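You operate a simulated robot arm through the tools that you are given. There is no shell and no other tool.

Carry out the task below with a simulated robot arm. There is one attempt and no reset: what you move stays moved.

TASK
Slacken the star knob, level the screen arm, tighten up and load-test it with the steel weight. Set down upright: steel weight.

It is judged by the outcome, as a careful person would: the job done as asked, and still so three seconds after it is handed in. It fails if anything else is knocked over, pushed out of place, dropped, spilled or broken.

THE ROBOT
A 6-joint arm with a two-finger gripper, fixed in place. Base frame: the origin is at the foot of the arm, x ahead of it, y to its left, z up. Readings come in cm, rad, newtons and seconds.
It reaches about 71.8 cm from its shoulder. Its first joint turns from -1.204 to 3.002 rad. Payload 3 kg.
The tool frame sits at the grasp point (the TCP): z along the fingers, y along the line on which they close. The tips reach 3 cm beyond it. Largest opening 9.6 cm; the body of the gripper starts 5.3 cm behind the TCP.
Orientation is that of the tool frame in the base frame, as a unit quaternion [x, y, z, w]. With the fingers straight down and closing along the base's y, the tool's x points along the base's -x, its y along +y and its z along -z.

THE INTERFACE
- The arm moves only by the tool nudge_tool. Its argument "rows" is a list of rows, each an object (a shift or turn left out is 0, a gripper value left out holds the last) with "translation": the shift along the base's x, y, z in cm, a list of three; "angular": the turn, a rotation vector about the base's x, y, z in rad, a list of three; "jaw": the gripper command, from -1 (shut) to 1 (fully open), values between in proportion. In form: [{"translation": [tx, ty, tz], "angular": [ax, ay, az], "jaw": jaw}, ...]. A call has 1 to 20 rows; each row is the pose to reach, as a shift and turn from the pose commanded when the call began. A row lasts 0.2 s, in which the tool goes at most 5 cm and 0.15 rad; a call with a longer step from one row to the next is refused whole, and so is a gripper value outside its range. Where a pose cannot be reached the arm comes as near as it can. A force on the tool above 90 N (or 10 N above the force at the start of the call, whichever is more), or a blocked arm, ends the call early, and 0.2 s more pass. The fingers move at their own pace (about 15.3 cm/s each) and stop on an object; they squeeze with about 30 N. The grip force told is the motor's: it shows also when the fingers shut on nothing. Time passes only in rows, and 0.2 s behind the last, so rows that repeat a pose let the fingers close. The reply holds the time, the measured pose of the TCP, the force on the tool along the base axes, the opening and the grip force, in the units named above and with some noise, with the torque about the TCP (base axes, N m) and any sound that the robot's microphone picked up.
- Cameras (640 x 400 px; columns grow to the right, rows downward): "scene" is fixed at [23.24, 64.94, 168.59]; the picture's right is [-1.00, 0.03, 0.00], its down [0.01, 0.50, -0.87] and it looks along [-0.02, -0.87, -0.50] (base axes); focal length 317 px, centre (320, 200). "wrist" rides on the gripper at [7.3, 2.3, -8.3] in the tool frame; the picture's right is [-0.29, 0.96, 0.00], its down [-0.66, -0.20, -0.72] and it looks along [-0.69, -0.21, 0.69] (tool axes); focal length 247 px, centre (320, 200). There is no depth. A picture from a camera that has moved, and an enlarged one, comes with that camera's place and axes in the base frame and with its lens. The place of the scene camera against the robot may be out by one fixed shift of up to 1.8 cm in any direction.
- get_image(camera): a new picture of that camera. It takes no simulated time.
- raise_lower(by): slides the trunk up (or, below 0, down) by that many cm; the arm rides with it, the base frame stays. It gives what a move gives, with no picture.
- close_up(camera, box): a new picture of the part [left, top, right, bottom] of that camera's present view, enlarged. It takes no simulated time.
- hand_in(): hands the job in; it is judged then, once.

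Nothing tells you positions but the pictures and the camera data. Unless the task says otherwise, let go and move clear before handing in.

The tools are called after ">>>" as a command line: name --argument value ..., lists and objects as JSON in quotes. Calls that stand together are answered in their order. nudge_tool: Moves the arm, as the interface text tells. Its arguments: {"type":"object","properties":{"rows":{"type":"array"}},"required":["rows"]} The other tools are called the same way: raise_lower (by) slides the trunk up or down; get_image (camera) takes a picture; close_up (camera, box) takes an enlarged picture of a part of a camera's view; hand_in () hands the job in.

At the start:

```text
clock: 0.0
ee_pos: [15.19, -20.96, 123.56]
tool_rot: [-0.001, 1.0, 0.0, 0.001]
ft_force: [0.1, 0.8, 0.0]
torque: [-0.05, 0.0, 0.01]
grip_width: 9.62
finger_force: 0.0
trunk travel left (down, up): [-82.5, 11.5]
```

scene: 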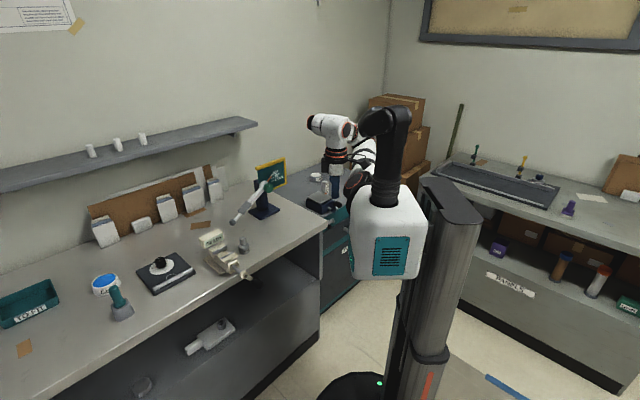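
wrist: 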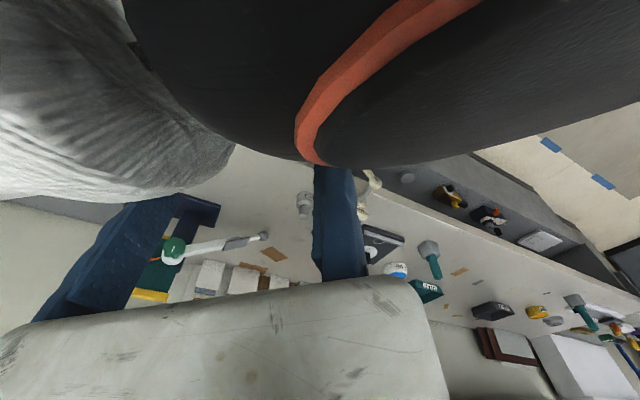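

I see a lab room with a bench on the arm's +x side holding what looks like a hinged screen arm with a green knob and some weights. I'll look closer before moving.

>>> close_up --camera "scene" --box '[180, 140, 340, 240]'

>>> close_up --camera "scene" --box '[80, 200, 280, 325]'

>>> close_up --camera "wrist" --box '[120, 160, 320, 310]'

>>> close_up --camera "scene" --box '[420, 130, 640, 320]'

```text
4.00 times, centred on (260, 190) of scene
camera zoom: at [23.24, 64.94, 168.59], right [-1.0, 0.03, 0.0], down [0.01, 0.5, -0.87], along [-0.02, -0.87, -0.5], focal length 1268 px, centre (560, 240)
```

zoom: 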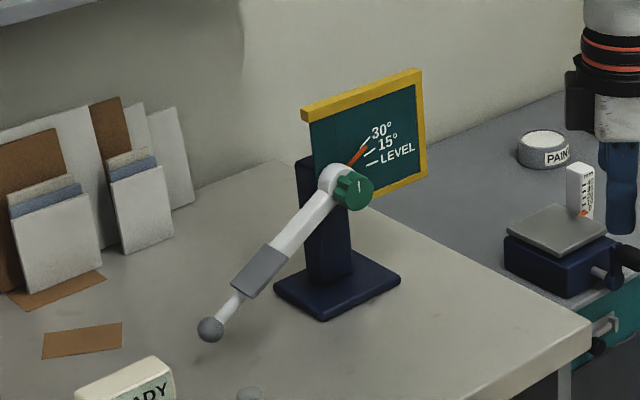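

```text
3.20 times, centred on (180, 262) of scene
camera zoom: at [23.24, 64.94, 168.59], right [-1.0, 0.03, 0.0], down [0.01, 0.5, -0.87], along [-0.02, -0.87, -0.5], focal length 1014 px, centre (768, 0)
```

zoom: 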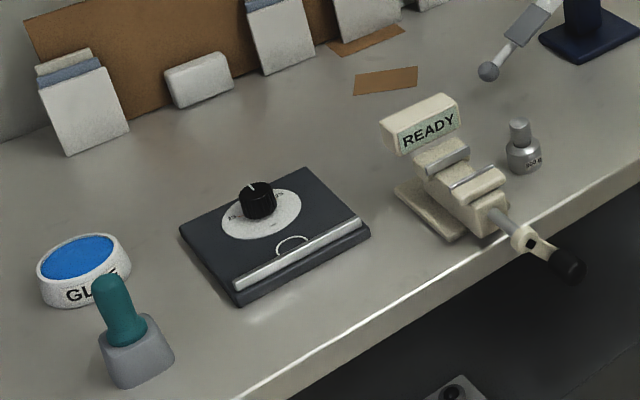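

```text
2.67 times, centred on (220, 235) of wrist
camera zoom: at [7.75, -18.83, 131.94], right [0.29, 0.96, 0.0], down [0.66, -0.2, 0.72], along [0.69, -0.21, -0.69], focal length 659 px, centre (587, 107)
```

zoom: 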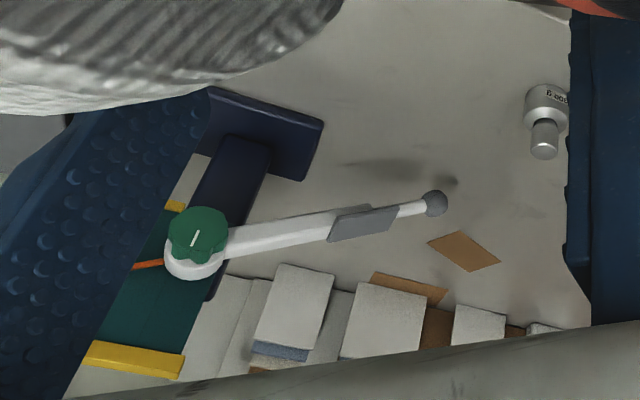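

```text
2.11 times, centred on (530, 225) of scene
camera zoom: at [23.24, 64.94, 168.59], right [-1.0, 0.03, 0.0], down [0.01, 0.5, -0.87], along [-0.02, -0.87, -0.5], focal length 667 px, centre (-122, 147)
```

zoom: 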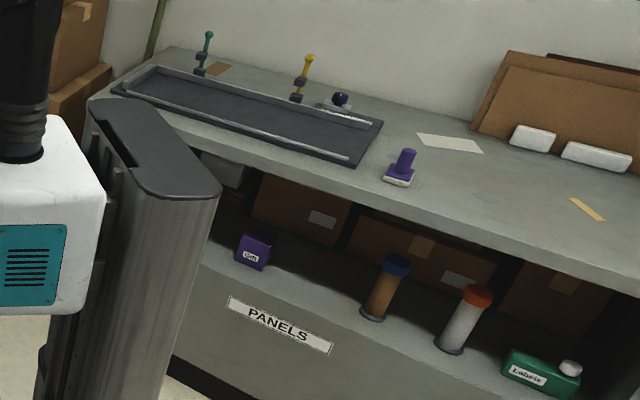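

I take the knob to be near (44,-64,101), the ball end of the arm near (59,-51,91), and the steel weight near (51,-36,89). I'll look at the robot's own posture and the stand some more before moving.

>>> close_up --camera "scene" --box '[290, 90, 450, 290]'

>>> close_up --camera "scene" --box '[225, 150, 305, 200]'

>>> close_up --camera "scene" --box '[200, 180, 296, 260]'

>>> close_up --camera "wrist" --box '[140, 210, 220, 310]'

```text
2.00 times, centred on (370, 190) of scene
camera zoom: at [23.24, 64.94, 168.59], right [-1.0, 0.03, 0.0], down [0.01, 0.5, -0.87], along [-0.02, -0.87, -0.5], focal length 634 px, centre (220, 220)
```

zoom: 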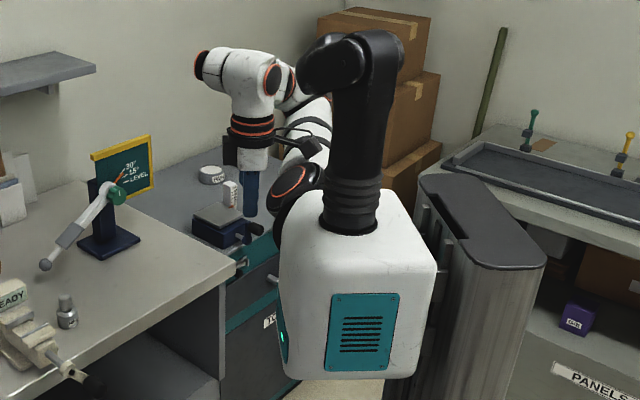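

```text
8.00 times, centred on (265, 175) of scene
camera zoom: at [23.24, 64.94, 168.59], right [-1.0, 0.03, 0.0], down [0.01, 0.5, -0.87], along [-0.02, -0.87, -0.5], focal length 2535 px, centre (760, 400)
```

zoom: 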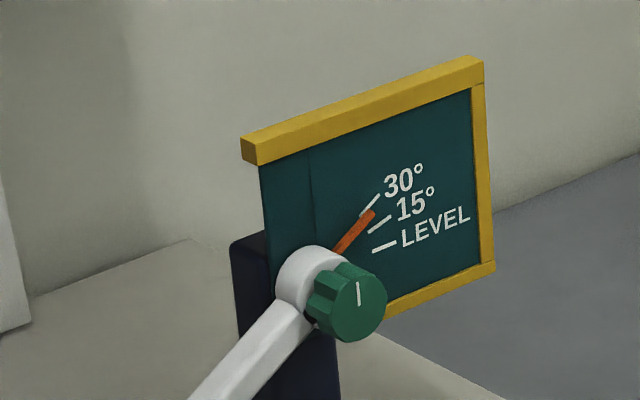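

```text
5.00 times, centred on (248, 220) of scene
camera zoom: at [23.24, 64.94, 168.59], right [-1.0, 0.03, 0.0], down [0.01, 0.5, -0.87], along [-0.02, -0.87, -0.5], focal length 1585 px, centre (680, 100)
```

zoom: 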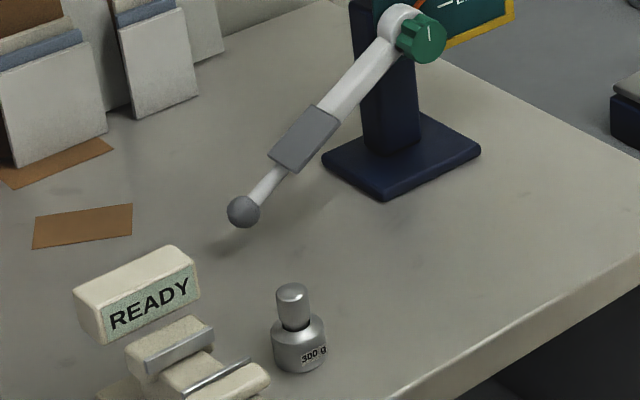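

```text
4.00 times, centred on (180, 260) of wrist
camera zoom: at [7.75, -18.83, 131.94], right [0.29, 0.96, 0.0], down [0.66, -0.2, 0.72], along [0.69, -0.21, -0.69], focal length 988 px, centre (880, -40)
```

zoom: 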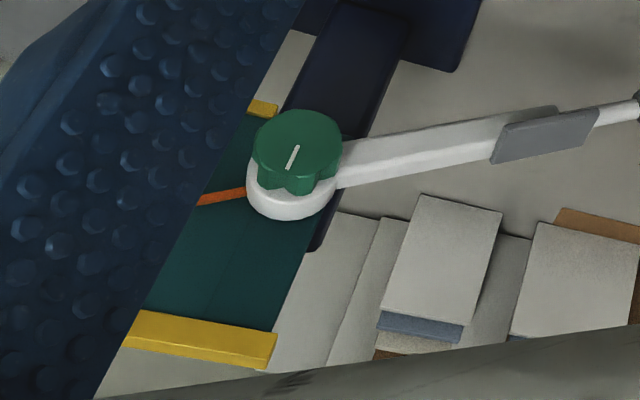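

The stand has a green star knob facing the robot, a white arm hanging at about 30° with a grey pad and ball end, and a dial with LEVEL marked; the 300 g weight stands in front. I'll carry the gripper towards the stand while turning it to point horizontally, camera on top, to get a closer view.

>>> nudge_tool --rows '[{"translation": [1, -1.2, 0], "angular": [-0.094, 0.044, 0.094], "jaw": 1}, {"translation": [2, -2.4, 0], "angular": [-0.188, 0.088, 0.188]}, {"translation": [3, -3.6, 0], "angular": [-0.282, 0.132, 0.282]}, {"translation": [4, -4.8, 0], "angular": [-0.376, 0.176, 0.376]}, {"translation": [5, -6, -0.5], "angular": [-0.47, 0.22, 0.47]}, {"translation": [6, -7.2, -1], "angular": [-0.564, 0.264, 0.564]}, {"translation": [7, -8.4, -1.5], "angular": [-0.658, 0.308, 0.658]}, {"translation": [8, -9.6, -2], "angular": [-0.752, 0.352, 0.752]}, {"translation": [9, -10.8, -2.5], "angular": [-0.846, 0.396, 0.846]}]'

```text
clock: 2.0
ee_pos: [23.47, -33.66, 113.89]
tool_rot: [-0.397, 0.808, -0.395, -0.184]
ft_force: [-0.6, 0.1, 1.2]
torque: [0.01, -0.02, -0.01]
grip_width: 9.59
finger_force: 0.1
out of reach, approached as far as the arm can: row 4, 5, 6, 7, 8, 9
trunk travel left (down, up): [-82.5, 11.5]
```

The arm reports it could not follow the path fully, so I'll look at its posture before going on.

>>> get_image --camera "scene"

>>> get_image --camera "wrist"

```text
taken
```

scene: 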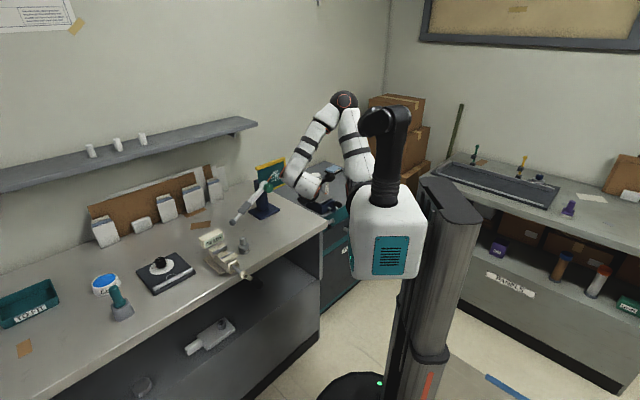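

```text
taken
camera wrist: at [17.01, -30.03, 122.46], right [-0.57, 0.5, -0.65], down [0.56, 0.82, 0.15], along [0.6, -0.28, -0.75], focal length 247 px, centre (320, 200)
```

wrist: 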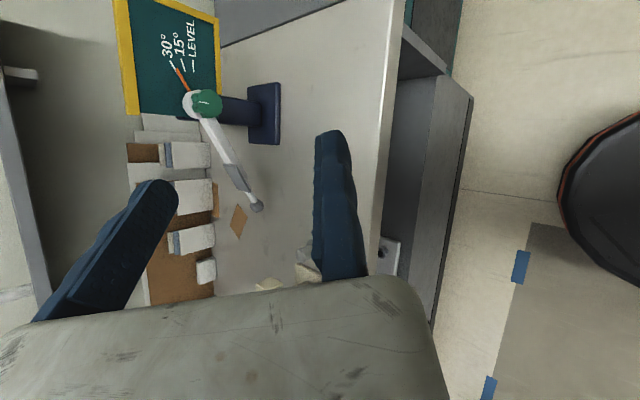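

I'd like to understand the arm's posture better, so I'll zoom in on it.

>>> close_up --camera "scene" --box '[270, 80, 440, 220]'

>>> close_up --camera "wrist" --box '[100, 0, 340, 300]'

```text
2.86 times, centred on (355, 150) of scene
camera zoom: at [23.24, 64.94, 168.59], right [-1.0, 0.03, 0.0], down [0.01, 0.5, -0.87], along [-0.02, -0.87, -0.5], focal length 906 px, centre (220, 343)
```

zoom: 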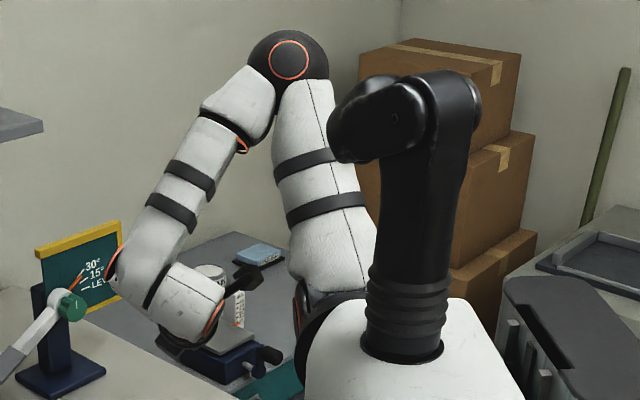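

```text
1.33 times, centred on (220, 150) of wrist
camera zoom: at [17.01, -30.03, 122.46], right [-0.57, 0.5, -0.65], down [0.56, 0.82, 0.15], along [0.6, -0.28, -0.75], focal length 329 px, centre (453, 267)
```

zoom: 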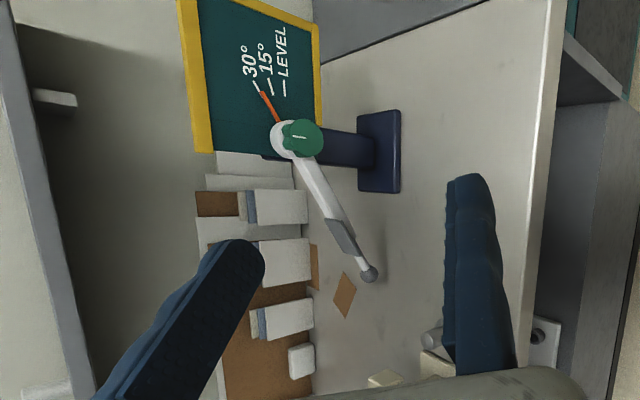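

The white arm's shoulder is on the side of the torso near (9,-18,124), and the pose I asked for was just too close in to it. I'll continue outwards and finish turning the tool to horizontal, facing the knob with the camera on top.

>>> nudge_tool --rows '[{"translation": [0.9, -1.8, -0.9], "angular": [-0.094, 0.044, 0.094]}, {"translation": [1.8, -3.6, -1.8], "angular": [-0.188, 0.088, 0.188]}, {"translation": [2.7, -5.4, -2.7], "angular": [-0.282, 0.132, 0.282]}, {"translation": [3.6, -7.2, -3.6], "angular": [-0.376, 0.176, 0.376]}, {"translation": [4.5, -9, -4.5], "angular": [-0.47, 0.22, 0.47]}, {"translation": [5.4, -10.8, -5.4], "angular": [-0.564, 0.264, 0.564]}, {"translation": [6.3, -12.6, -6.3], "angular": [-0.658, 0.308, 0.658]}, {"translation": [7.2, -14.4, -7.2], "angular": [-0.752, 0.352, 0.752]}, {"translation": [8, -16, -8], "angular": [-0.846, 0.396, 0.846]}, {"translation": [8, -16, -8], "angular": [-0.846, 0.396, 0.846]}]'

```text
clock: 4.2
ee_pos: [31.02, -42.27, 104.84]
tool_rot: [0.6, -0.406, 0.626, 0.288]
ft_force: [-0.7, -0.3, 0.2]
torque: [-0.01, 0.02, 0.01]
grip_width: 9.59
finger_force: 0.1
out of reach, approached as far as the arm can: row 3, 4, 5, 6, 7, 8, 9, 10
trunk travel left (down, up): [-82.5, 11.5]
```

The tool is now nearly horizontal and facing the knob but stops short of where I asked, so I'll look from both cameras.

>>> get_image --camera "scene"

>>> get_image --camera "wrist"

>>> close_up --camera "scene" --box '[200, 80, 440, 280]'

```text
taken
```

scene: 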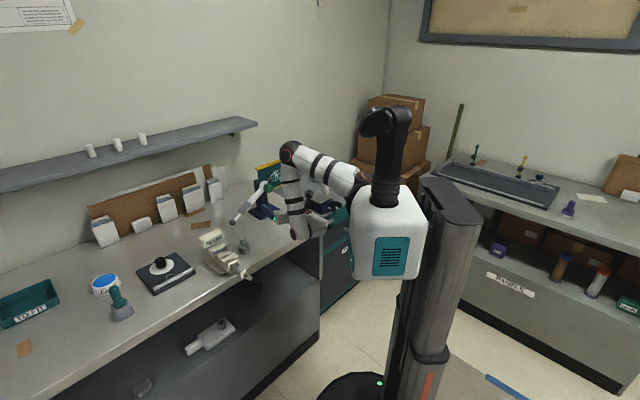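

```text
taken
camera wrist: at [23.99, -37.34, 112.22], right [-0.78, -0.44, -0.44], down [-0.12, 0.8, -0.58], along [0.62, -0.4, -0.68], focal length 247 px, centre (320, 200)
```

wrist: 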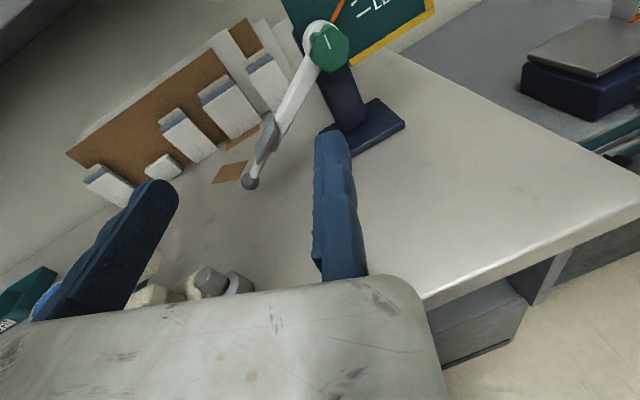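

```text
2.00 times, centred on (320, 180) of scene
camera zoom: at [23.24, 64.94, 168.59], right [-1.0, 0.03, 0.0], down [0.01, 0.5, -0.87], along [-0.02, -0.87, -0.5], focal length 634 px, centre (320, 240)
```

zoom: 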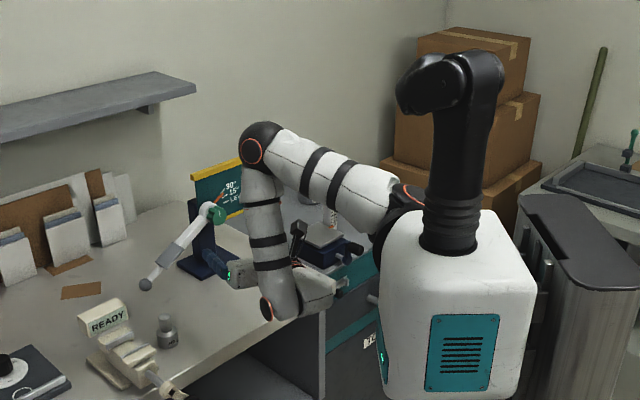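

The bench top works out at about z=87, and the arm is limited because its shoulder is too high for a horizontal tool here. I'll lower the trunk in steps while keeping the gripper well above the bench.

>>> raise_lower --by -8

```text
clock: 5.4
ee_pos: [31.04, -42.42, 96.9]
tool_rot: [0.599, -0.408, 0.626, 0.288]
ft_force: [-0.5, -0.6, 0.2]
torque: [0.02, -0.03, 0.0]
grip_width: 9.58
finger_force: 0.1
trunk travel left (down, up): [-74.5, 19.5]
```

The trunk went down 8 cm with the gripper still clear. Now I'll raise the tool back up while pulling it toward the knob axis.

>>> nudge_tool --rows '[{"translation": [0, 0, 2]}, {"translation": [0, 0, 4]}, {"translation": [0, 0, 6]}, {"translation": [0, 0, 8]}, {"translation": [0, 0, 8]}]'

```text
clock: 6.6
ee_pos: [28.86, -40.32, 100.39]
tool_rot: [0.599, -0.408, 0.626, 0.288]
ft_force: [-0.6, 0.3, -0.2]
torque: [0.01, 0.0, 0.05]
grip_width: 9.59
finger_force: 0.0
out of reach, approached as far as the arm can: row 1, 2, 3, 4, 5
trunk travel left (down, up): [-74.5, 19.5]
```

Something in the wrist seems to be at its limit in this roll. I'll roll the gripper about its own axis the other way to see whether reach comes back.

>>> nudge_tool --rows '[{"angular": [0.072, -0.12, -0.007]}, {"angular": [0.145, -0.239, -0.014]}, {"angular": [0.217, -0.359, -0.021]}, {"angular": [0.29, -0.478, -0.028]}, {"angular": [0.362, -0.598, -0.035]}, {"angular": [0.434, -0.717, -0.042]}, {"angular": [0.507, -0.837, -0.049]}, {"angular": [0.507, -0.837, -0.049]}]'

```text
clock: 8.4
ee_pos: [28.86, -40.33, 100.09]
tool_rot: [0.339, -0.642, 0.687, -0.04]
ft_force: [0.6, 0.1, 1.5]
torque: [-0.02, 0.0, -0.03]
grip_width: 9.61
finger_force: 0.1
trunk travel left (down, up): [-74.5, 19.5]
```

The roll worked without complaint. Now I'll test moving up and outward from here.

>>> nudge_tool --rows '[{"translation": [0.5, -1, 1]}, {"translation": [1, -2, 2]}, {"translation": [1.5, -3, 3]}, {"translation": [1.5, -3, 3]}]'

>>> get_image --camera "wrist"

>>> get_image --camera "scene"

```text
clock: 9.4
ee_pos: [31.21, -40.96, 102.87]
tool_rot: [0.338, -0.642, 0.687, -0.041]
ft_force: [-0.6, -0.3, 0.3]
torque: [0.01, -0.03, 0.03]
grip_width: 9.6
finger_force: 0.1
out of reach, approached as far as the arm can: row 1, 2, 3, 4
trunk travel left (down, up): [-74.5, 19.5]
```

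```text
taken
camera wrist: at [20.49, -37.85, 104.45], right [-0.14, -0.02, -0.99], down [0.21, 0.98, -0.05], along [0.97, -0.22, -0.13], focal length 247 px, centre (320, 200)
```

wrist: 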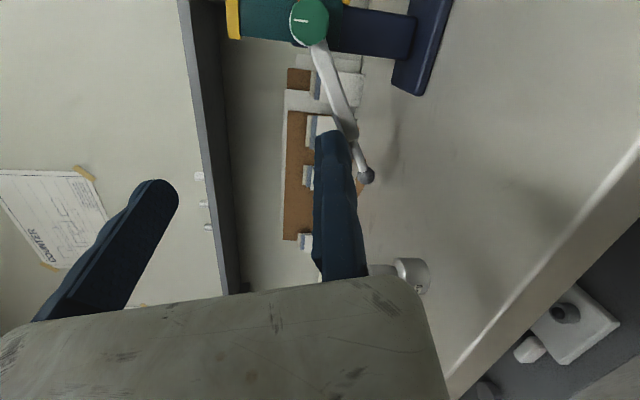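

```text
taken
```

scene: 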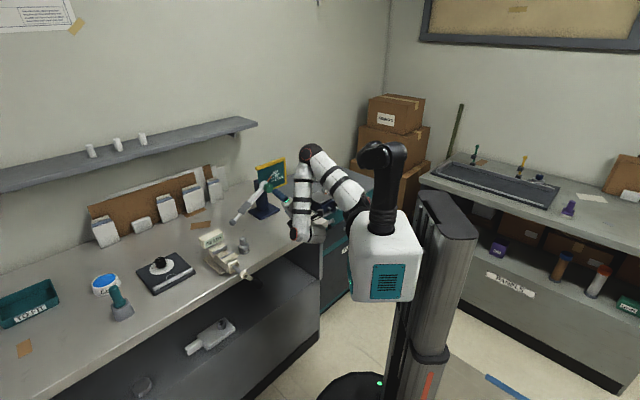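

The awkward zone seems to be when the wrist is close to the shoulder axis height, so I plan to work with the shoulder well below the wrist. I'll first swing the gripper out and up over open bench, pointing down, so that the trunk can be lowered safely.

>>> nudge_tool --rows '[{"translation": [1, 0.5, 1], "angular": [0.118, 0.072, 0]}, {"translation": [2, 1, 2], "angular": [0.237, 0.143, 0]}, {"translation": [3, 1.5, 3], "angular": [0.355, 0.215, 0]}, {"translation": [4, 2, 4], "angular": [0.474, 0.286, 0]}, {"translation": [5, 2.5, 5], "angular": [0.592, 0.358, 0]}, {"translation": [6, 3, 6], "angular": [0.71, 0.43, 0]}, {"translation": [7, 3.5, 7], "angular": [0.829, 0.501, 0]}, {"translation": [8, 4, 8], "angular": [0.947, 0.573, 0]}, {"translation": [9, 4.5, 9], "angular": [1.065, 0.644, 0]}, {"translation": [10, 5.3, 10], "angular": [1.184, 0.716, 0]}, {"translation": [10.8, 6, 10], "angular": [1.3, 0.787, 0]}, {"translation": [10.8, 6, 10], "angular": [1.3, 0.787, 0]}]'

```text
clock: 12.0
ee_pos: [27.42, -19.51, 90.83]
tool_rot: [-0.456, 0.89, -0.011, 0.027]
ft_force: [0.9, 0.2, -0.7]
torque: [0.0, -0.03, 0.01]
grip_width: 9.57
finger_force: 0.1
out of reach, approached as far as the arm can: row 1, 2, 3, 4, 5, 6, 7, 8, 9, 10, 11, 12
trunk travel left (down, up): [-74.5, 19.5]
```

The arm ended lower and closer in than I asked, though clear of the bench. I'll look again.

>>> get_image --camera "scene"

>>> close_up --camera "scene" --box '[240, 110, 440, 310]'

>>> get_image --camera "wrist"

```text
taken
```

scene: 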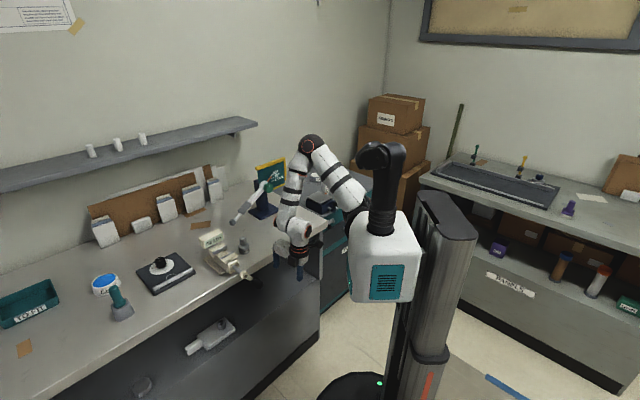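

```text
2.00 times, centred on (340, 210) of scene
camera zoom: at [23.24, 64.94, 168.59], right [-1.0, 0.03, 0.0], down [0.01, 0.5, -0.87], along [-0.02, -0.87, -0.5], focal length 634 px, centre (280, 180)
```

zoom: 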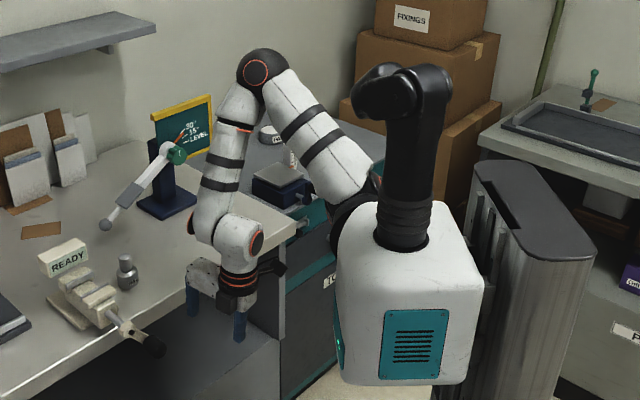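

```text
taken
camera wrist: at [20.81, -24.24, 98.77], right [-0.6, 0.8, -0.03], down [0.51, 0.41, 0.76], along [0.62, 0.44, -0.65], focal length 247 px, centre (320, 200)
```

wrist: 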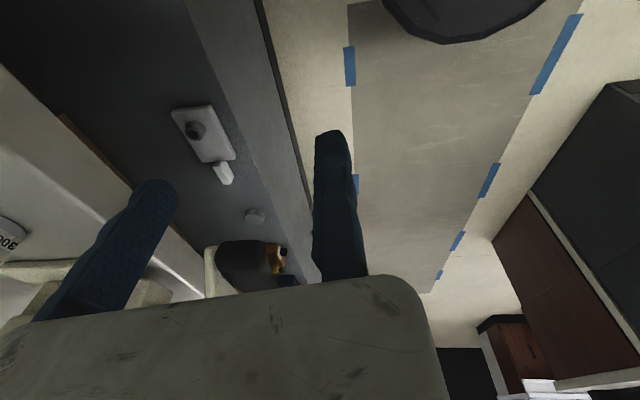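

The gripper hangs in front of the bench edge, fingers down. I'll probe which direction frees up: first straight up, then outward.

>>> nudge_tool --rows '[{"translation": [0, 0, 2]}, {"translation": [0, 0, 4]}, {"translation": [0, 0, 6]}, {"translation": [0, 0, 6]}]'

```text
clock: 13.0
ee_pos: [24.8, -18.27, 94.24]
tool_rot: [-0.454, 0.89, -0.014, 0.029]
ft_force: [-0.4, 0.2, 0.3]
torque: [0.03, 0.0, -0.03]
grip_width: 9.62
finger_force: 0.0
out of reach, approached as far as the arm can: row 1, 2, 3, 4
trunk travel left (down, up): [-74.5, 19.5]
```

I'll probe a few other directions with short moves to learn where the arm is free.

>>> nudge_tool --rows '[{"translation": [2, 0, 0]}, {"translation": [4, 0, 0]}, {"translation": [4, 0, 0]}]'

>>> nudge_tool --rows '[{"translation": [0, -2, 0]}, {"translation": [0, -4, 0]}, {"translation": [0, -4, 0]}]'

>>> nudge_tool --rows '[{"translation": [0, 2, 0]}, {"translation": [0, 4, 0]}, {"translation": [0, 4, 0]}]'

>>> nudge_tool --rows '[{"translation": [0, 0, -2]}, {"translation": [0, 0, -4]}, {"translation": [0, 0, -4]}]'

```text
clock: 13.8
ee_pos: [25.73, -18.38, 93.42]
tool_rot: [-0.455, 0.89, -0.013, 0.028]
ft_force: [0.1, 0.9, -0.7]
torque: [0.01, 0.04, 0.01]
grip_width: 9.62
finger_force: 0.1
out of reach, approached as far as the arm can: row 1, 2, 3
trunk travel left (down, up): [-74.5, 19.5]
```

```text
clock: 14.6
ee_pos: [25.15, -20.26, 92.13]
tool_rot: [-0.455, 0.89, -0.015, 0.028]
ft_force: [-0.3, 0.1, -0.3]
torque: [0.0, -0.01, -0.02]
grip_width: 9.59
finger_force: 0.1
out of reach, approached as far as the arm can: row 1, 2, 3
trunk travel left (down, up): [-74.5, 19.5]
```

```text
clock: 15.4
ee_pos: [25.0, -18.25, 93.17]
tool_rot: [-0.456, 0.889, -0.011, 0.028]
ft_force: [-0.3, 1.0, -0.2]
torque: [-0.03, 0.01, -0.01]
grip_width: 9.64
finger_force: 0.1
out of reach, approached as far as the arm can: row 1, 2, 3
trunk travel left (down, up): [-74.5, 19.5]
```

```text
clock: 16.2
ee_pos: [25.2, -19.95, 89.82]
tool_rot: [-0.456, 0.89, -0.012, 0.029]
ft_force: [-0.1, 0.2, -0.4]
torque: [-0.05, 0.02, -0.01]
grip_width: 9.59
finger_force: 0.0
out of reach, approached as far as the arm can: row 1, 2, 3
trunk travel left (down, up): [-74.5, 19.5]
```

I appear to be cornered by a wrist joint limit from the roll I chose. I'll turn the gripper back to its starting heading and test whether motion frees up.

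>>> nudge_tool --rows '[{"angular": [0, 0, -0.14]}, {"angular": [0, 0, -0.28]}, {"angular": [0, 0, -0.42]}, {"angular": [0, 0, -0.56]}, {"angular": [0, 0, -0.7]}, {"angular": [0, 0, -0.84]}, {"angular": [0, 0, -0.95]}, {"angular": [0, 0, -0.95]}]'

>>> nudge_tool --rows '[{"translation": [1, 0, 1]}, {"translation": [2, 0, 2]}, {"translation": [3, 0, 3]}, {"translation": [3, 0, 3]}]'

```text
clock: 18.0
ee_pos: [25.22, -20.64, 90.46]
tool_rot: [0.002, 1.0, -0.022, 0.018]
ft_force: [-0.5, -0.1, 0.8]
torque: [0.01, 0.01, -0.03]
grip_width: 9.61
finger_force: 0.0
out of reach, approached as far as the arm can: row 3, 4, 5, 6, 7, 8
trunk travel left (down, up): [-74.5, 19.5]
```

```text
clock: 19.0
ee_pos: [28.24, -20.74, 93.47]
tool_rot: [0.001, 1.0, -0.023, 0.018]
ft_force: [0.4, 0.3, 0.2]
torque: [-0.05, 0.02, 0.01]
grip_width: 9.6
finger_force: 0.1
trunk travel left (down, up): [-74.5, 19.5]
```

That freed it: the motion was exact this time. So I'll stay near this wrist roll. Now I'll raise the gripper clear above the bench.

>>> nudge_tool --rows '[{"translation": [0, 0, 4]}, {"translation": [0, 0, 8]}, {"translation": [0, 0, 12]}, {"translation": [1, -1, 16]}, {"translation": [3, -3, 19]}, {"translation": [6, -5, 21]}, {"translation": [8, -7, 22]}, {"translation": [8, -7, 22]}]'

```text
clock: 20.8
ee_pos: [36.26, -27.68, 115.15]
tool_rot: [0.002, 1.0, -0.023, 0.019]
ft_force: [-0.4, -0.4, -0.1]
torque: [-0.04, 0.02, 0.01]
grip_width: 9.61
finger_force: 0.2
trunk travel left (down, up): [-74.5, 19.5]
```

The gripper is free and high now. I'll yaw it towards the stand's heading, then pitch it up to horizontal in a second move.

>>> nudge_tool --rows '[{"translation": [-0.5, -2, 0], "angular": [0, 0, -0.14]}, {"translation": [-1, -4, 0], "angular": [0, 0, -0.28]}, {"translation": [-1.5, -6, 0], "angular": [0, 0, -0.42]}, {"translation": [-2, -8, 0], "angular": [0, 0, -0.56]}, {"translation": [-2.5, -9, 0], "angular": [0, 0, -0.7]}, {"translation": [-3, -10, 0], "angular": [0, 0, -0.81]}, {"translation": [-3, -10, 0], "angular": [0, 0, -0.81]}]'

>>> nudge_tool --rows '[{"translation": [0, 0, 0], "angular": [-0.101, -0.097, 0]}, {"translation": [0, 0, 0], "angular": [-0.202, -0.193, 0]}, {"translation": [0, -1, -1], "angular": [-0.302, -0.29, 0]}, {"translation": [0, -2, -2], "angular": [-0.403, -0.386, 0]}, {"translation": [0, -3, -3], "angular": [-0.504, -0.483, 0]}, {"translation": [0, -4, -4], "angular": [-0.605, -0.58, 0]}, {"translation": [0, -5, -5], "angular": [-0.706, -0.676, 0]}, {"translation": [0, -6, -6], "angular": [-0.806, -0.773, 0]}, {"translation": [0, -7, -7], "angular": [-0.907, -0.869, 0]}, {"translation": [0, -8, -8], "angular": [-1.008, -0.966, 0]}, {"translation": [0, -9, -9], "angular": [-1.109, -1.063, 0]}, {"translation": [0, -9, -9], "angular": [-1.109, -1.063, 0]}]'

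```text
clock: 22.4
ee_pos: [33.27, -37.42, 115.37]
tool_rot: [0.397, 0.917, -0.028, 0.007]
ft_force: [1.9, -0.5, 1.1]
torque: [-0.01, 0.01, 0.0]
grip_width: 9.6
finger_force: 0.1
trunk travel left (down, up): [-74.5, 19.5]
```

```text
clock: 25.0
ee_pos: [34.67, -38.96, 105.43]
tool_rot: [0.295, 0.641, -0.291, 0.646]
ft_force: [0.3, 0.1, 0.6]
torque: [0.01, -0.01, -0.01]
grip_width: 9.61
finger_force: 0.1
out of reach, approached as far as the arm can: row 3, 4, 5, 6, 7, 8, 9, 10, 11, 12
trunk travel left (down, up): [-74.5, 19.5]
```

Orientation is right, but the position is again short in -y. I'll look at the posture.

>>> close_up --camera "scene" --box '[240, 110, 440, 310]'

>>> get_image --camera "wrist"

```text
2.00 times, centred on (340, 210) of scene
camera zoom: at [23.24, 64.94, 168.59], right [-1.0, 0.03, 0.0], down [0.01, 0.5, -0.87], along [-0.02, -0.87, -0.5], focal length 634 px, centre (280, 180)
```

zoom: 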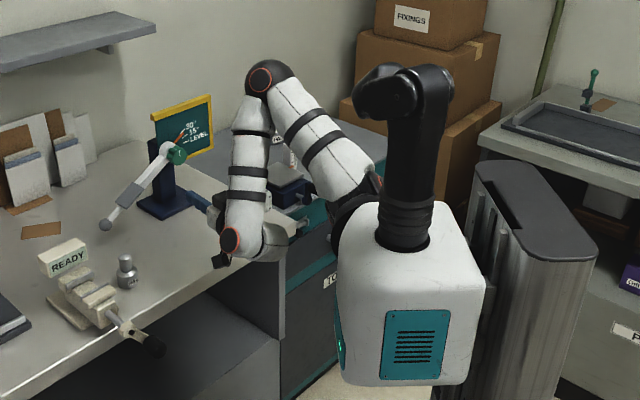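

```text
taken
camera wrist: at [31.01, -31.23, 97.99], right [0.72, 0.63, 0.3], down [-0.63, 0.41, 0.66], along [0.29, -0.66, 0.69], focal length 247 px, centre (320, 200)
```

wrist: 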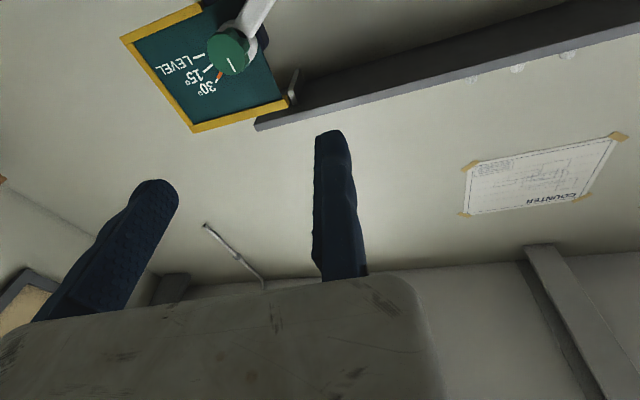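

The arm is folded up tightly here. I'll reverse to fingers-down, then extend further out first and pitch up only once the arm is stretched.

>>> nudge_tool --rows '[{"translation": [0, 0, 1], "angular": [0.101, 0.097, 0]}, {"translation": [0, 0, 2], "angular": [0.202, 0.193, 0]}, {"translation": [0, 0, 3], "angular": [0.302, 0.29, 0]}, {"translation": [0, 0, 4], "angular": [0.403, 0.386, 0]}, {"translation": [0, 0, 5], "angular": [0.504, 0.483, 0]}, {"translation": [0, 0, 6], "angular": [0.605, 0.58, 0]}, {"translation": [0, 0, 7], "angular": [0.706, 0.676, 0]}, {"translation": [0, 0, 8], "angular": [0.806, 0.773, 0]}, {"translation": [0, 0, 9], "angular": [0.907, 0.869, 0]}, {"translation": [0, 0, 10], "angular": [1.008, 0.966, 0]}, {"translation": [0, 0, 11], "angular": [1.109, 1.063, 0]}, {"translation": [0, 0, 11], "angular": [1.109, 1.063, 0]}]'

```text
clock: 27.6
ee_pos: [35.15, -38.19, 116.15]
tool_rot: [0.396, 0.918, -0.029, 0.008]
ft_force: [0.0, 0.5, 0.0]
torque: [0.01, -0.02, -0.02]
grip_width: 9.59
finger_force: 0.1
out of reach, approached as far as the arm can: row 1, 2, 3, 4, 5, 6, 7
trunk travel left (down, up): [-74.5, 19.5]
```

The arm is back to fingers-down and free. Now I'll extend outward in that pose toward the stand at a safe height to see how far it goes.

>>> nudge_tool --rows '[{"translation": [1, -2, 1]}, {"translation": [2, -4, 2]}, {"translation": [3, -6, 3]}, {"translation": [4, -8, 4]}, {"translation": [5, -10, 4]}, {"translation": [5, -12, 4]}, {"translation": [5, -12, 4]}]'

>>> close_up --camera "scene" --box '[240, 90, 440, 290]'

>>> get_image --camera "wrist"

```text
clock: 29.2
ee_pos: [39.79, -49.56, 119.82]
tool_rot: [0.396, 0.918, -0.03, 0.008]
ft_force: [0.1, 0.3, 0.8]
torque: [-0.02, 0.02, -0.02]
grip_width: 9.59
finger_force: 0.1
out of reach, approached as far as the arm can: row 6, 7
trunk travel left (down, up): [-74.5, 19.5]
```

```text
2.00 times, centred on (340, 190) of scene
camera zoom: at [23.24, 64.94, 168.59], right [-1.0, 0.03, 0.0], down [0.01, 0.5, -0.87], along [-0.02, -0.87, -0.5], focal length 634 px, centre (280, 220)
```

zoom: 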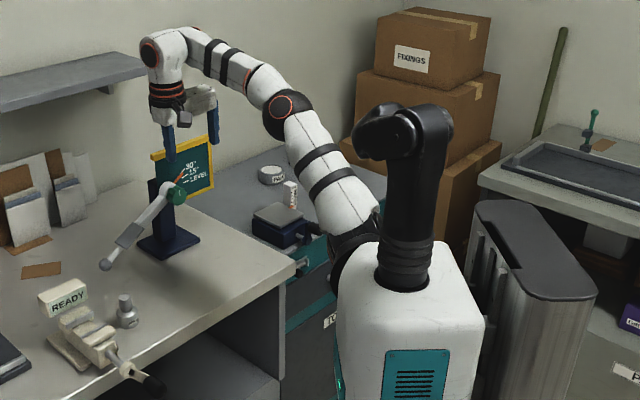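

```text
taken
camera wrist: at [36.5, -42.34, 127.87], right [0.9, 0.44, -0.03], down [0.31, -0.57, 0.76], along [0.31, -0.69, -0.65], focal length 247 px, centre (320, 200)
```

wrist: 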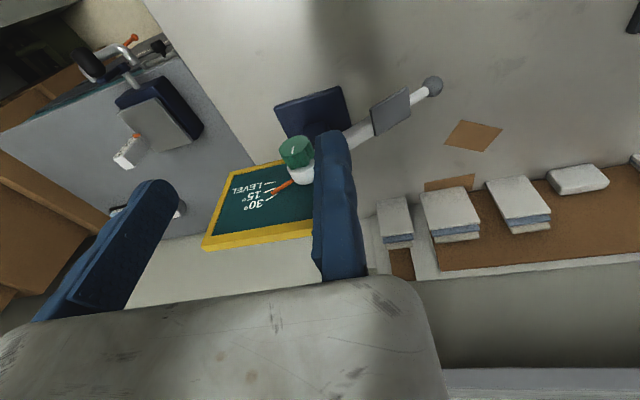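

The arm is now nearly stretched with the gripper above and in front of the knob. I'll test swinging it sideways here, to learn where the first joint's limit lies.

>>> nudge_tool --rows '[{"translation": [-2, 0, 0]}, {"translation": [-4, 0, 0]}, {"translation": [-6, 0, 0]}, {"translation": [-8, 0, 0]}, {"translation": [-8, 0, 0]}]'

```text
clock: 30.4
ee_pos: [32.0, -49.77, 119.58]
tool_rot: [0.396, 0.918, -0.03, 0.007]
ft_force: [0.5, 0.6, -0.1]
torque: [0.0, 0.03, -0.01]
grip_width: 9.6
finger_force: 0.1
trunk travel left (down, up): [-74.5, 19.5]
```

The sideways swing was exact, so the first joint is fine here. Now I'll pitch the gripper up towards the knob from this stretched pose, staying well short of it.

>>> nudge_tool --rows '[{"translation": [0.3, -0.4, -1], "angular": [-0.094, -0.09, 0]}, {"translation": [0.5, -0.8, -2], "angular": [-0.189, -0.181, 0]}, {"translation": [0.8, -1.2, -3.5], "angular": [-0.283, -0.271, 0]}, {"translation": [1, -1.6, -5], "angular": [-0.377, -0.361, 0]}, {"translation": [1.3, -2, -6.5], "angular": [-0.472, -0.452, 0]}, {"translation": [1.5, -2.4, -8], "angular": [-0.566, -0.542, 0]}]'

```text
clock: 31.8
ee_pos: [40.76, -43.5, 116.1]
tool_rot: [0.38, 0.835, -0.181, 0.354]
ft_force: [-0.2, 0.9, 0.7]
torque: [-0.05, -0.01, -0.05]
grip_width: 9.59
finger_force: 0.1
out of reach, approached as far as the arm can: row 3, 4, 5, 6
trunk travel left (down, up): [-74.5, 19.5]
```

It's blocked at about this pitch again. I'll study the wrist structure closely to understand which joint is limiting.

>>> close_up --camera "scene" --box '[240, 90, 400, 250]'

>>> get_image --camera "wrist"

```text
2.50 times, centred on (320, 170) of scene
camera zoom: at [23.24, 64.94, 168.59], right [-1.0, 0.03, 0.0], down [0.01, 0.5, -0.87], along [-0.02, -0.87, -0.5], focal length 792 px, centre (320, 275)
```

zoom: 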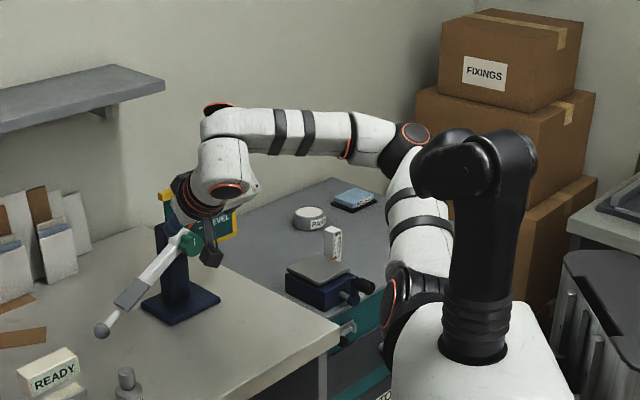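

```text
taken
camera wrist: at [35.22, -33.58, 116.45], right [0.87, 0.47, 0.18], down [-0.18, -0.05, 0.98], along [0.47, -0.88, 0.04], focal length 247 px, centre (320, 200)
```

wrist: 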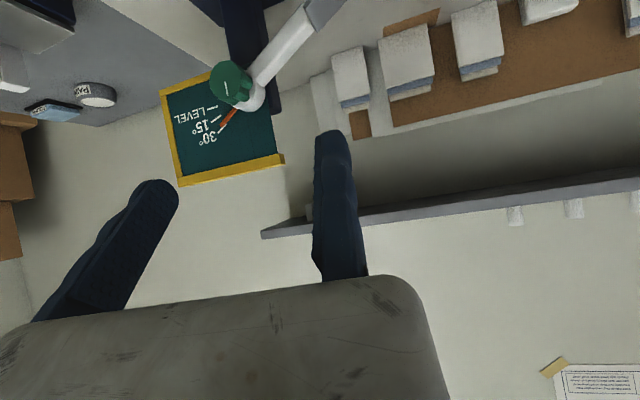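

I want to see the shoulder and wrist joints in finer detail to work out how the arm is built.

>>> close_up --camera "scene" --box '[320, 120, 400, 220]'

>>> close_up --camera "scene" --box '[270, 110, 350, 210]'

```text
4.00 times, centred on (360, 170) of scene
camera zoom: at [23.24, 64.94, 168.59], right [-1.0, 0.03, 0.0], down [0.01, 0.5, -0.87], along [-0.02, -0.87, -0.5], focal length 1268 px, centre (160, 320)
```

zoom: 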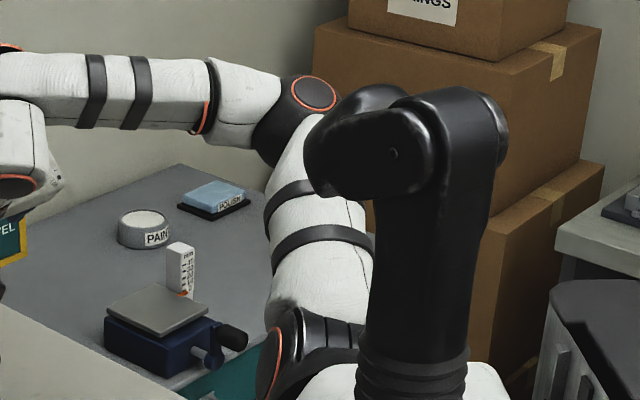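

```text
4.00 times, centred on (310, 160) of scene
camera zoom: at [23.24, 64.94, 168.59], right [-1.0, 0.03, 0.0], down [0.01, 0.5, -0.87], along [-0.02, -0.87, -0.5], focal length 1268 px, centre (360, 360)
```

zoom: 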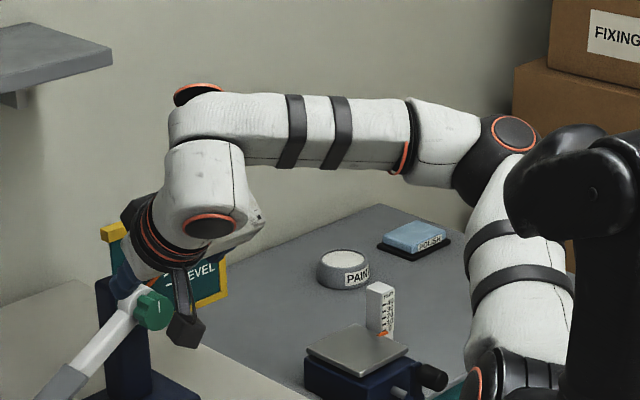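

From the joint caps I now think the arm's base axis points forward (+x) and its first joint can't swing the wrist down to the side; so the wrist must be well above the shoulder, meaning a much lower trunk. I'll go back to fingers-down, then lower the trunk in steps while lifting the tool in between.

>>> nudge_tool --rows '[{"translation": [-0.5, 0.8, 0.5], "angular": [0.094, 0.09, 0]}, {"translation": [-1, 1.6, 1], "angular": [0.189, 0.181, 0]}, {"translation": [-1.5, 2.4, 1.5], "angular": [0.283, 0.271, 0]}, {"translation": [-2, 3.2, 2], "angular": [0.377, 0.361, 0]}, {"translation": [-2.5, 4, 2.5], "angular": [0.472, 0.452, 0]}, {"translation": [-3, 5, 3], "angular": [0.566, 0.542, 0]}, {"translation": [-3, 5, 3], "angular": [0.566, 0.542, 0]}]'

>>> raise_lower --by -12

```text
clock: 33.4
ee_pos: [37.73, -38.28, 119.34]
tool_rot: [0.395, 0.918, -0.028, 0.007]
ft_force: [-0.6, -0.4, 0.4]
torque: [0.0, -0.04, -0.02]
grip_width: 9.59
finger_force: 0.0
trunk travel left (down, up): [-74.5, 19.5]
```

```text
clock: 34.9
ee_pos: [37.93, -38.34, 107.2]
tool_rot: [0.396, 0.918, -0.028, 0.008]
ft_force: [-0.6, 0.0, -0.5]
torque: [0.01, 0.03, 0.0]
grip_width: 9.62
finger_force: 0.0
trunk travel left (down, up): [-62.5, 31.5]
```

The trunk dropped 12 cm with everything clear. I'll lift the tool and repeat.

>>> nudge_tool --rows '[{"translation": [0, 0, 4]}, {"translation": [0, 0, 8]}, {"translation": [0, 0, 12]}, {"translation": [0, 0, 12]}]'

>>> raise_lower --by -14

>>> close_up --camera "scene" --box '[240, 90, 440, 290]'

```text
clock: 35.9
ee_pos: [37.26, -38.51, 118.89]
tool_rot: [0.395, 0.918, -0.027, 0.008]
ft_force: [0.3, -0.3, -0.1]
torque: [0.05, 0.01, 0.0]
grip_width: 9.6
finger_force: 0.1
out of reach, approached as far as the arm can: row 3, 4
trunk travel left (down, up): [-62.5, 31.5]
```

```text
clock: 37.5
ee_pos: [37.34, -38.34, 104.73]
tool_rot: [0.395, 0.918, -0.028, 0.008]
ft_force: [-0.6, -0.1, 0.9]
torque: [0.0, -0.01, 0.02]
grip_width: 9.6
finger_force: 0.0
trunk travel left (down, up): [-48.5, 45.5]
```

```text
2.00 times, centred on (340, 190) of scene
camera zoom: at [23.24, 64.94, 168.59], right [-1.0, 0.03, 0.0], down [0.01, 0.5, -0.87], along [-0.02, -0.87, -0.5], focal length 634 px, centre (280, 220)
```

zoom: 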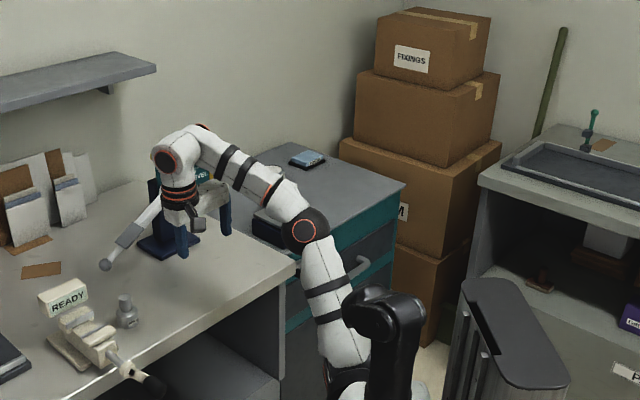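

The shoulder is now about bench height and the arm rises up to the gripper. I'll try pitching up to horizontal again from here.

>>> nudge_tool --rows '[{"translation": [-0.2, -1, 0], "angular": [-0.101, -0.097, 0]}, {"translation": [-0.4, -2, 0], "angular": [-0.202, -0.193, 0]}, {"translation": [-0.6, -3, 0], "angular": [-0.302, -0.29, 0]}, {"translation": [-0.8, -4, 0], "angular": [-0.403, -0.386, 0]}, {"translation": [-1, -5, 0], "angular": [-0.504, -0.483, 0]}, {"translation": [-1.2, -6, 0], "angular": [-0.605, -0.58, 0]}]'

```text
clock: 38.9
ee_pos: [36.29, -44.54, 104.83]
tool_rot: [0.366, 0.827, -0.183, 0.384]
ft_force: [0.1, -0.7, -0.1]
torque: [-0.02, 0.02, 0.0]
grip_width: 9.6
finger_force: 0.0
trunk travel left (down, up): [-48.5, 45.5]
```

That worked with no limit. I'll continue pitching to horizontal, still about 15 cm short of the knob.

>>> nudge_tool --rows '[{"translation": [-0.3, -1, 0], "angular": [-0.101, -0.097, 0]}, {"translation": [-0.6, -2, 0], "angular": [-0.202, -0.193, 0]}, {"translation": [-0.9, -3, 0], "angular": [-0.302, -0.29, 0]}, {"translation": [-1.2, -4, 0], "angular": [-0.403, -0.386, 0]}, {"translation": [-1.5, -5, 0], "angular": [-0.504, -0.483, 0]}, {"translation": [-1.5, -5, 0], "angular": [-0.504, -0.483, 0]}]'

>>> get_image --camera "wrist"

>>> close_up --camera "scene" --box '[200, 110, 400, 270]'

```text
clock: 40.3
ee_pos: [37.83, -42.03, 105.58]
tool_rot: [0.294, 0.643, -0.29, 0.645]
ft_force: [-0.2, -0.6, 1.2]
torque: [-0.02, -0.01, -0.01]
grip_width: 9.6
finger_force: 0.0
out of reach, approached as far as the arm can: row 3, 4, 5, 6
trunk travel left (down, up): [-48.5, 45.5]
```

```text
taken
camera wrist: at [34.2, -34.35, 98.31], right [0.72, 0.63, 0.3], down [-0.63, 0.41, 0.66], along [0.29, -0.66, 0.69], focal length 247 px, centre (320, 200)
```

wrist: 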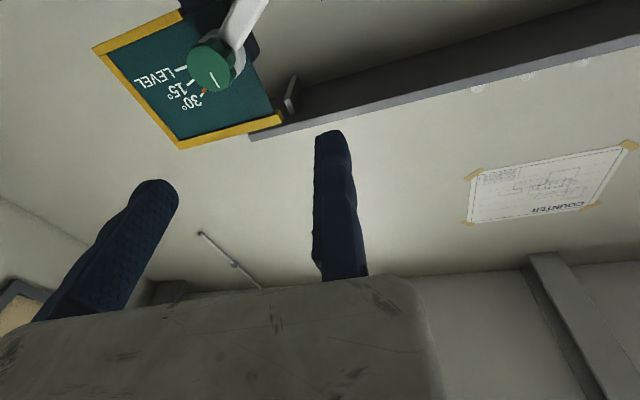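

```text
2.50 times, centred on (300, 190) of scene
camera zoom: at [23.24, 64.94, 168.59], right [-1.0, 0.03, 0.0], down [0.01, 0.5, -0.87], along [-0.02, -0.87, -0.5], focal length 792 px, centre (370, 225)
```

zoom: 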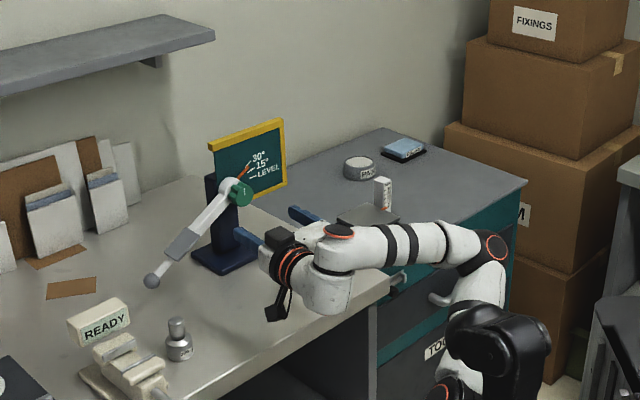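

Much closer to workable: the tool is horizontal and facing the dial. I'll raise the tool and drop the trunk further to gain the remaining reach.

>>> nudge_tool --rows '[{"translation": [0, 0, 3]}, {"translation": [0, 0, 6]}, {"translation": [0, 0, 9]}, {"translation": [0, 0, 12]}, {"translation": [0, 0, 12]}]'

>>> raise_lower --by -10

```text
clock: 41.5
ee_pos: [37.24, -42.6, 116.83]
tool_rot: [0.293, 0.643, -0.29, 0.646]
ft_force: [0.1, -0.1, -0.8]
torque: [-0.01, 0.01, -0.01]
grip_width: 9.61
finger_force: 0.1
out of reach, approached as far as the arm can: row 4, 5
trunk travel left (down, up): [-48.5, 45.5]
```

```text
clock: 42.9
ee_pos: [37.12, -42.75, 106.86]
tool_rot: [0.293, 0.642, -0.29, 0.646]
ft_force: [0.4, 0.6, -0.3]
torque: [-0.02, 0.03, 0.02]
grip_width: 9.6
finger_force: 0.0
trunk travel left (down, up): [-38.5, 55.5]
```

Trunk is now 44 cm down. I'll test moving toward the knob's axis from here.

>>> nudge_tool --rows '[{"translation": [-0.6, -2, -0.6]}, {"translation": [-1.2, -4, -1.2]}, {"translation": [-1.8, -6, -1.8]}, {"translation": [-2.4, -8, -2.4]}, {"translation": [-3, -10, -3]}, {"translation": [-3, -10, -3]}]'

```text
clock: 44.3
ee_pos: [35.26, -51.1, 104.2]
tool_rot: [0.294, 0.642, -0.29, 0.646]
ft_force: [0.1, -0.6, 0.5]
torque: [-0.03, -0.03, 0.0]
grip_width: 9.6
finger_force: 0.1
out of reach, approached as far as the arm can: row 5, 6
trunk travel left (down, up): [-38.5, 55.5]
```

Very close now. A little more trunk drop will give margin, so I'll raise the tool 8 and lower the trunk 10.

>>> nudge_tool --rows '[{"translation": [0, 0, 3]}, {"translation": [0, 0, 6]}, {"translation": [0, 0, 9]}, {"translation": [0, 0, 9]}]'

>>> raise_lower --by -10

>>> get_image --camera "wrist"

>>> close_up --camera "scene" --box '[200, 110, 360, 250]'

```text
clock: 45.3
ee_pos: [35.45, -51.42, 113.15]
tool_rot: [0.294, 0.642, -0.291, 0.645]
ft_force: [-1.1, 0.1, 0.4]
torque: [0.02, 0.0, -0.01]
grip_width: 9.6
finger_force: 0.1
trunk travel left (down, up): [-38.5, 55.5]
```

```text
clock: 46.6
ee_pos: [35.39, -51.26, 103.13]
tool_rot: [0.294, 0.642, -0.291, 0.646]
ft_force: [-0.2, -0.2, -0.1]
torque: [0.01, -0.01, -0.03]
grip_width: 9.61
finger_force: 0.1
trunk travel left (down, up): [-28.5, 65.5]
```

```text
taken
camera wrist: at [31.73, -43.64, 95.86], right [0.72, 0.63, 0.3], down [-0.63, 0.41, 0.66], along [0.29, -0.66, 0.69], focal length 247 px, centre (320, 200)
```

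wrist: 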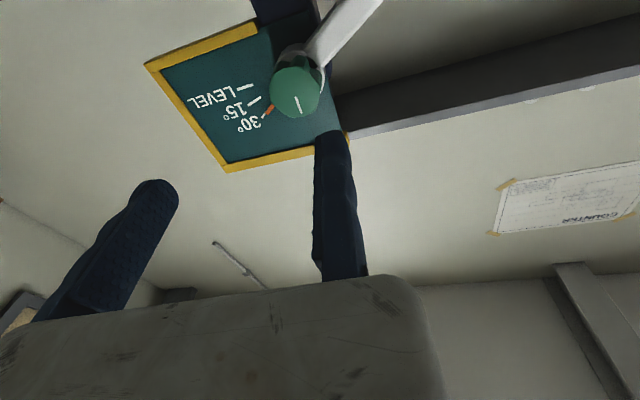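

```text
2.86 times, centred on (280, 180) of scene
camera zoom: at [23.24, 64.94, 168.59], right [-1.0, 0.03, 0.0], down [0.01, 0.5, -0.87], along [-0.02, -0.87, -0.5], focal length 906 px, centre (434, 257)
```

zoom: 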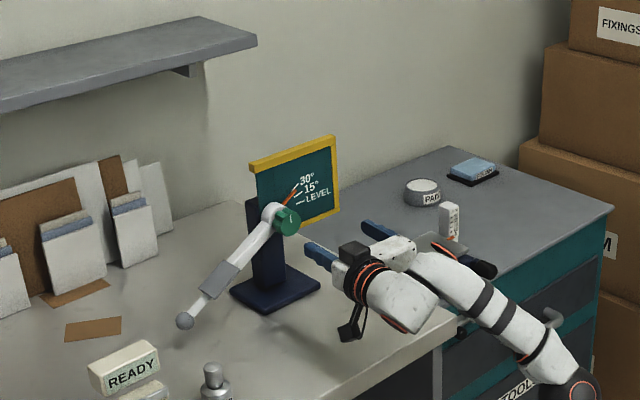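

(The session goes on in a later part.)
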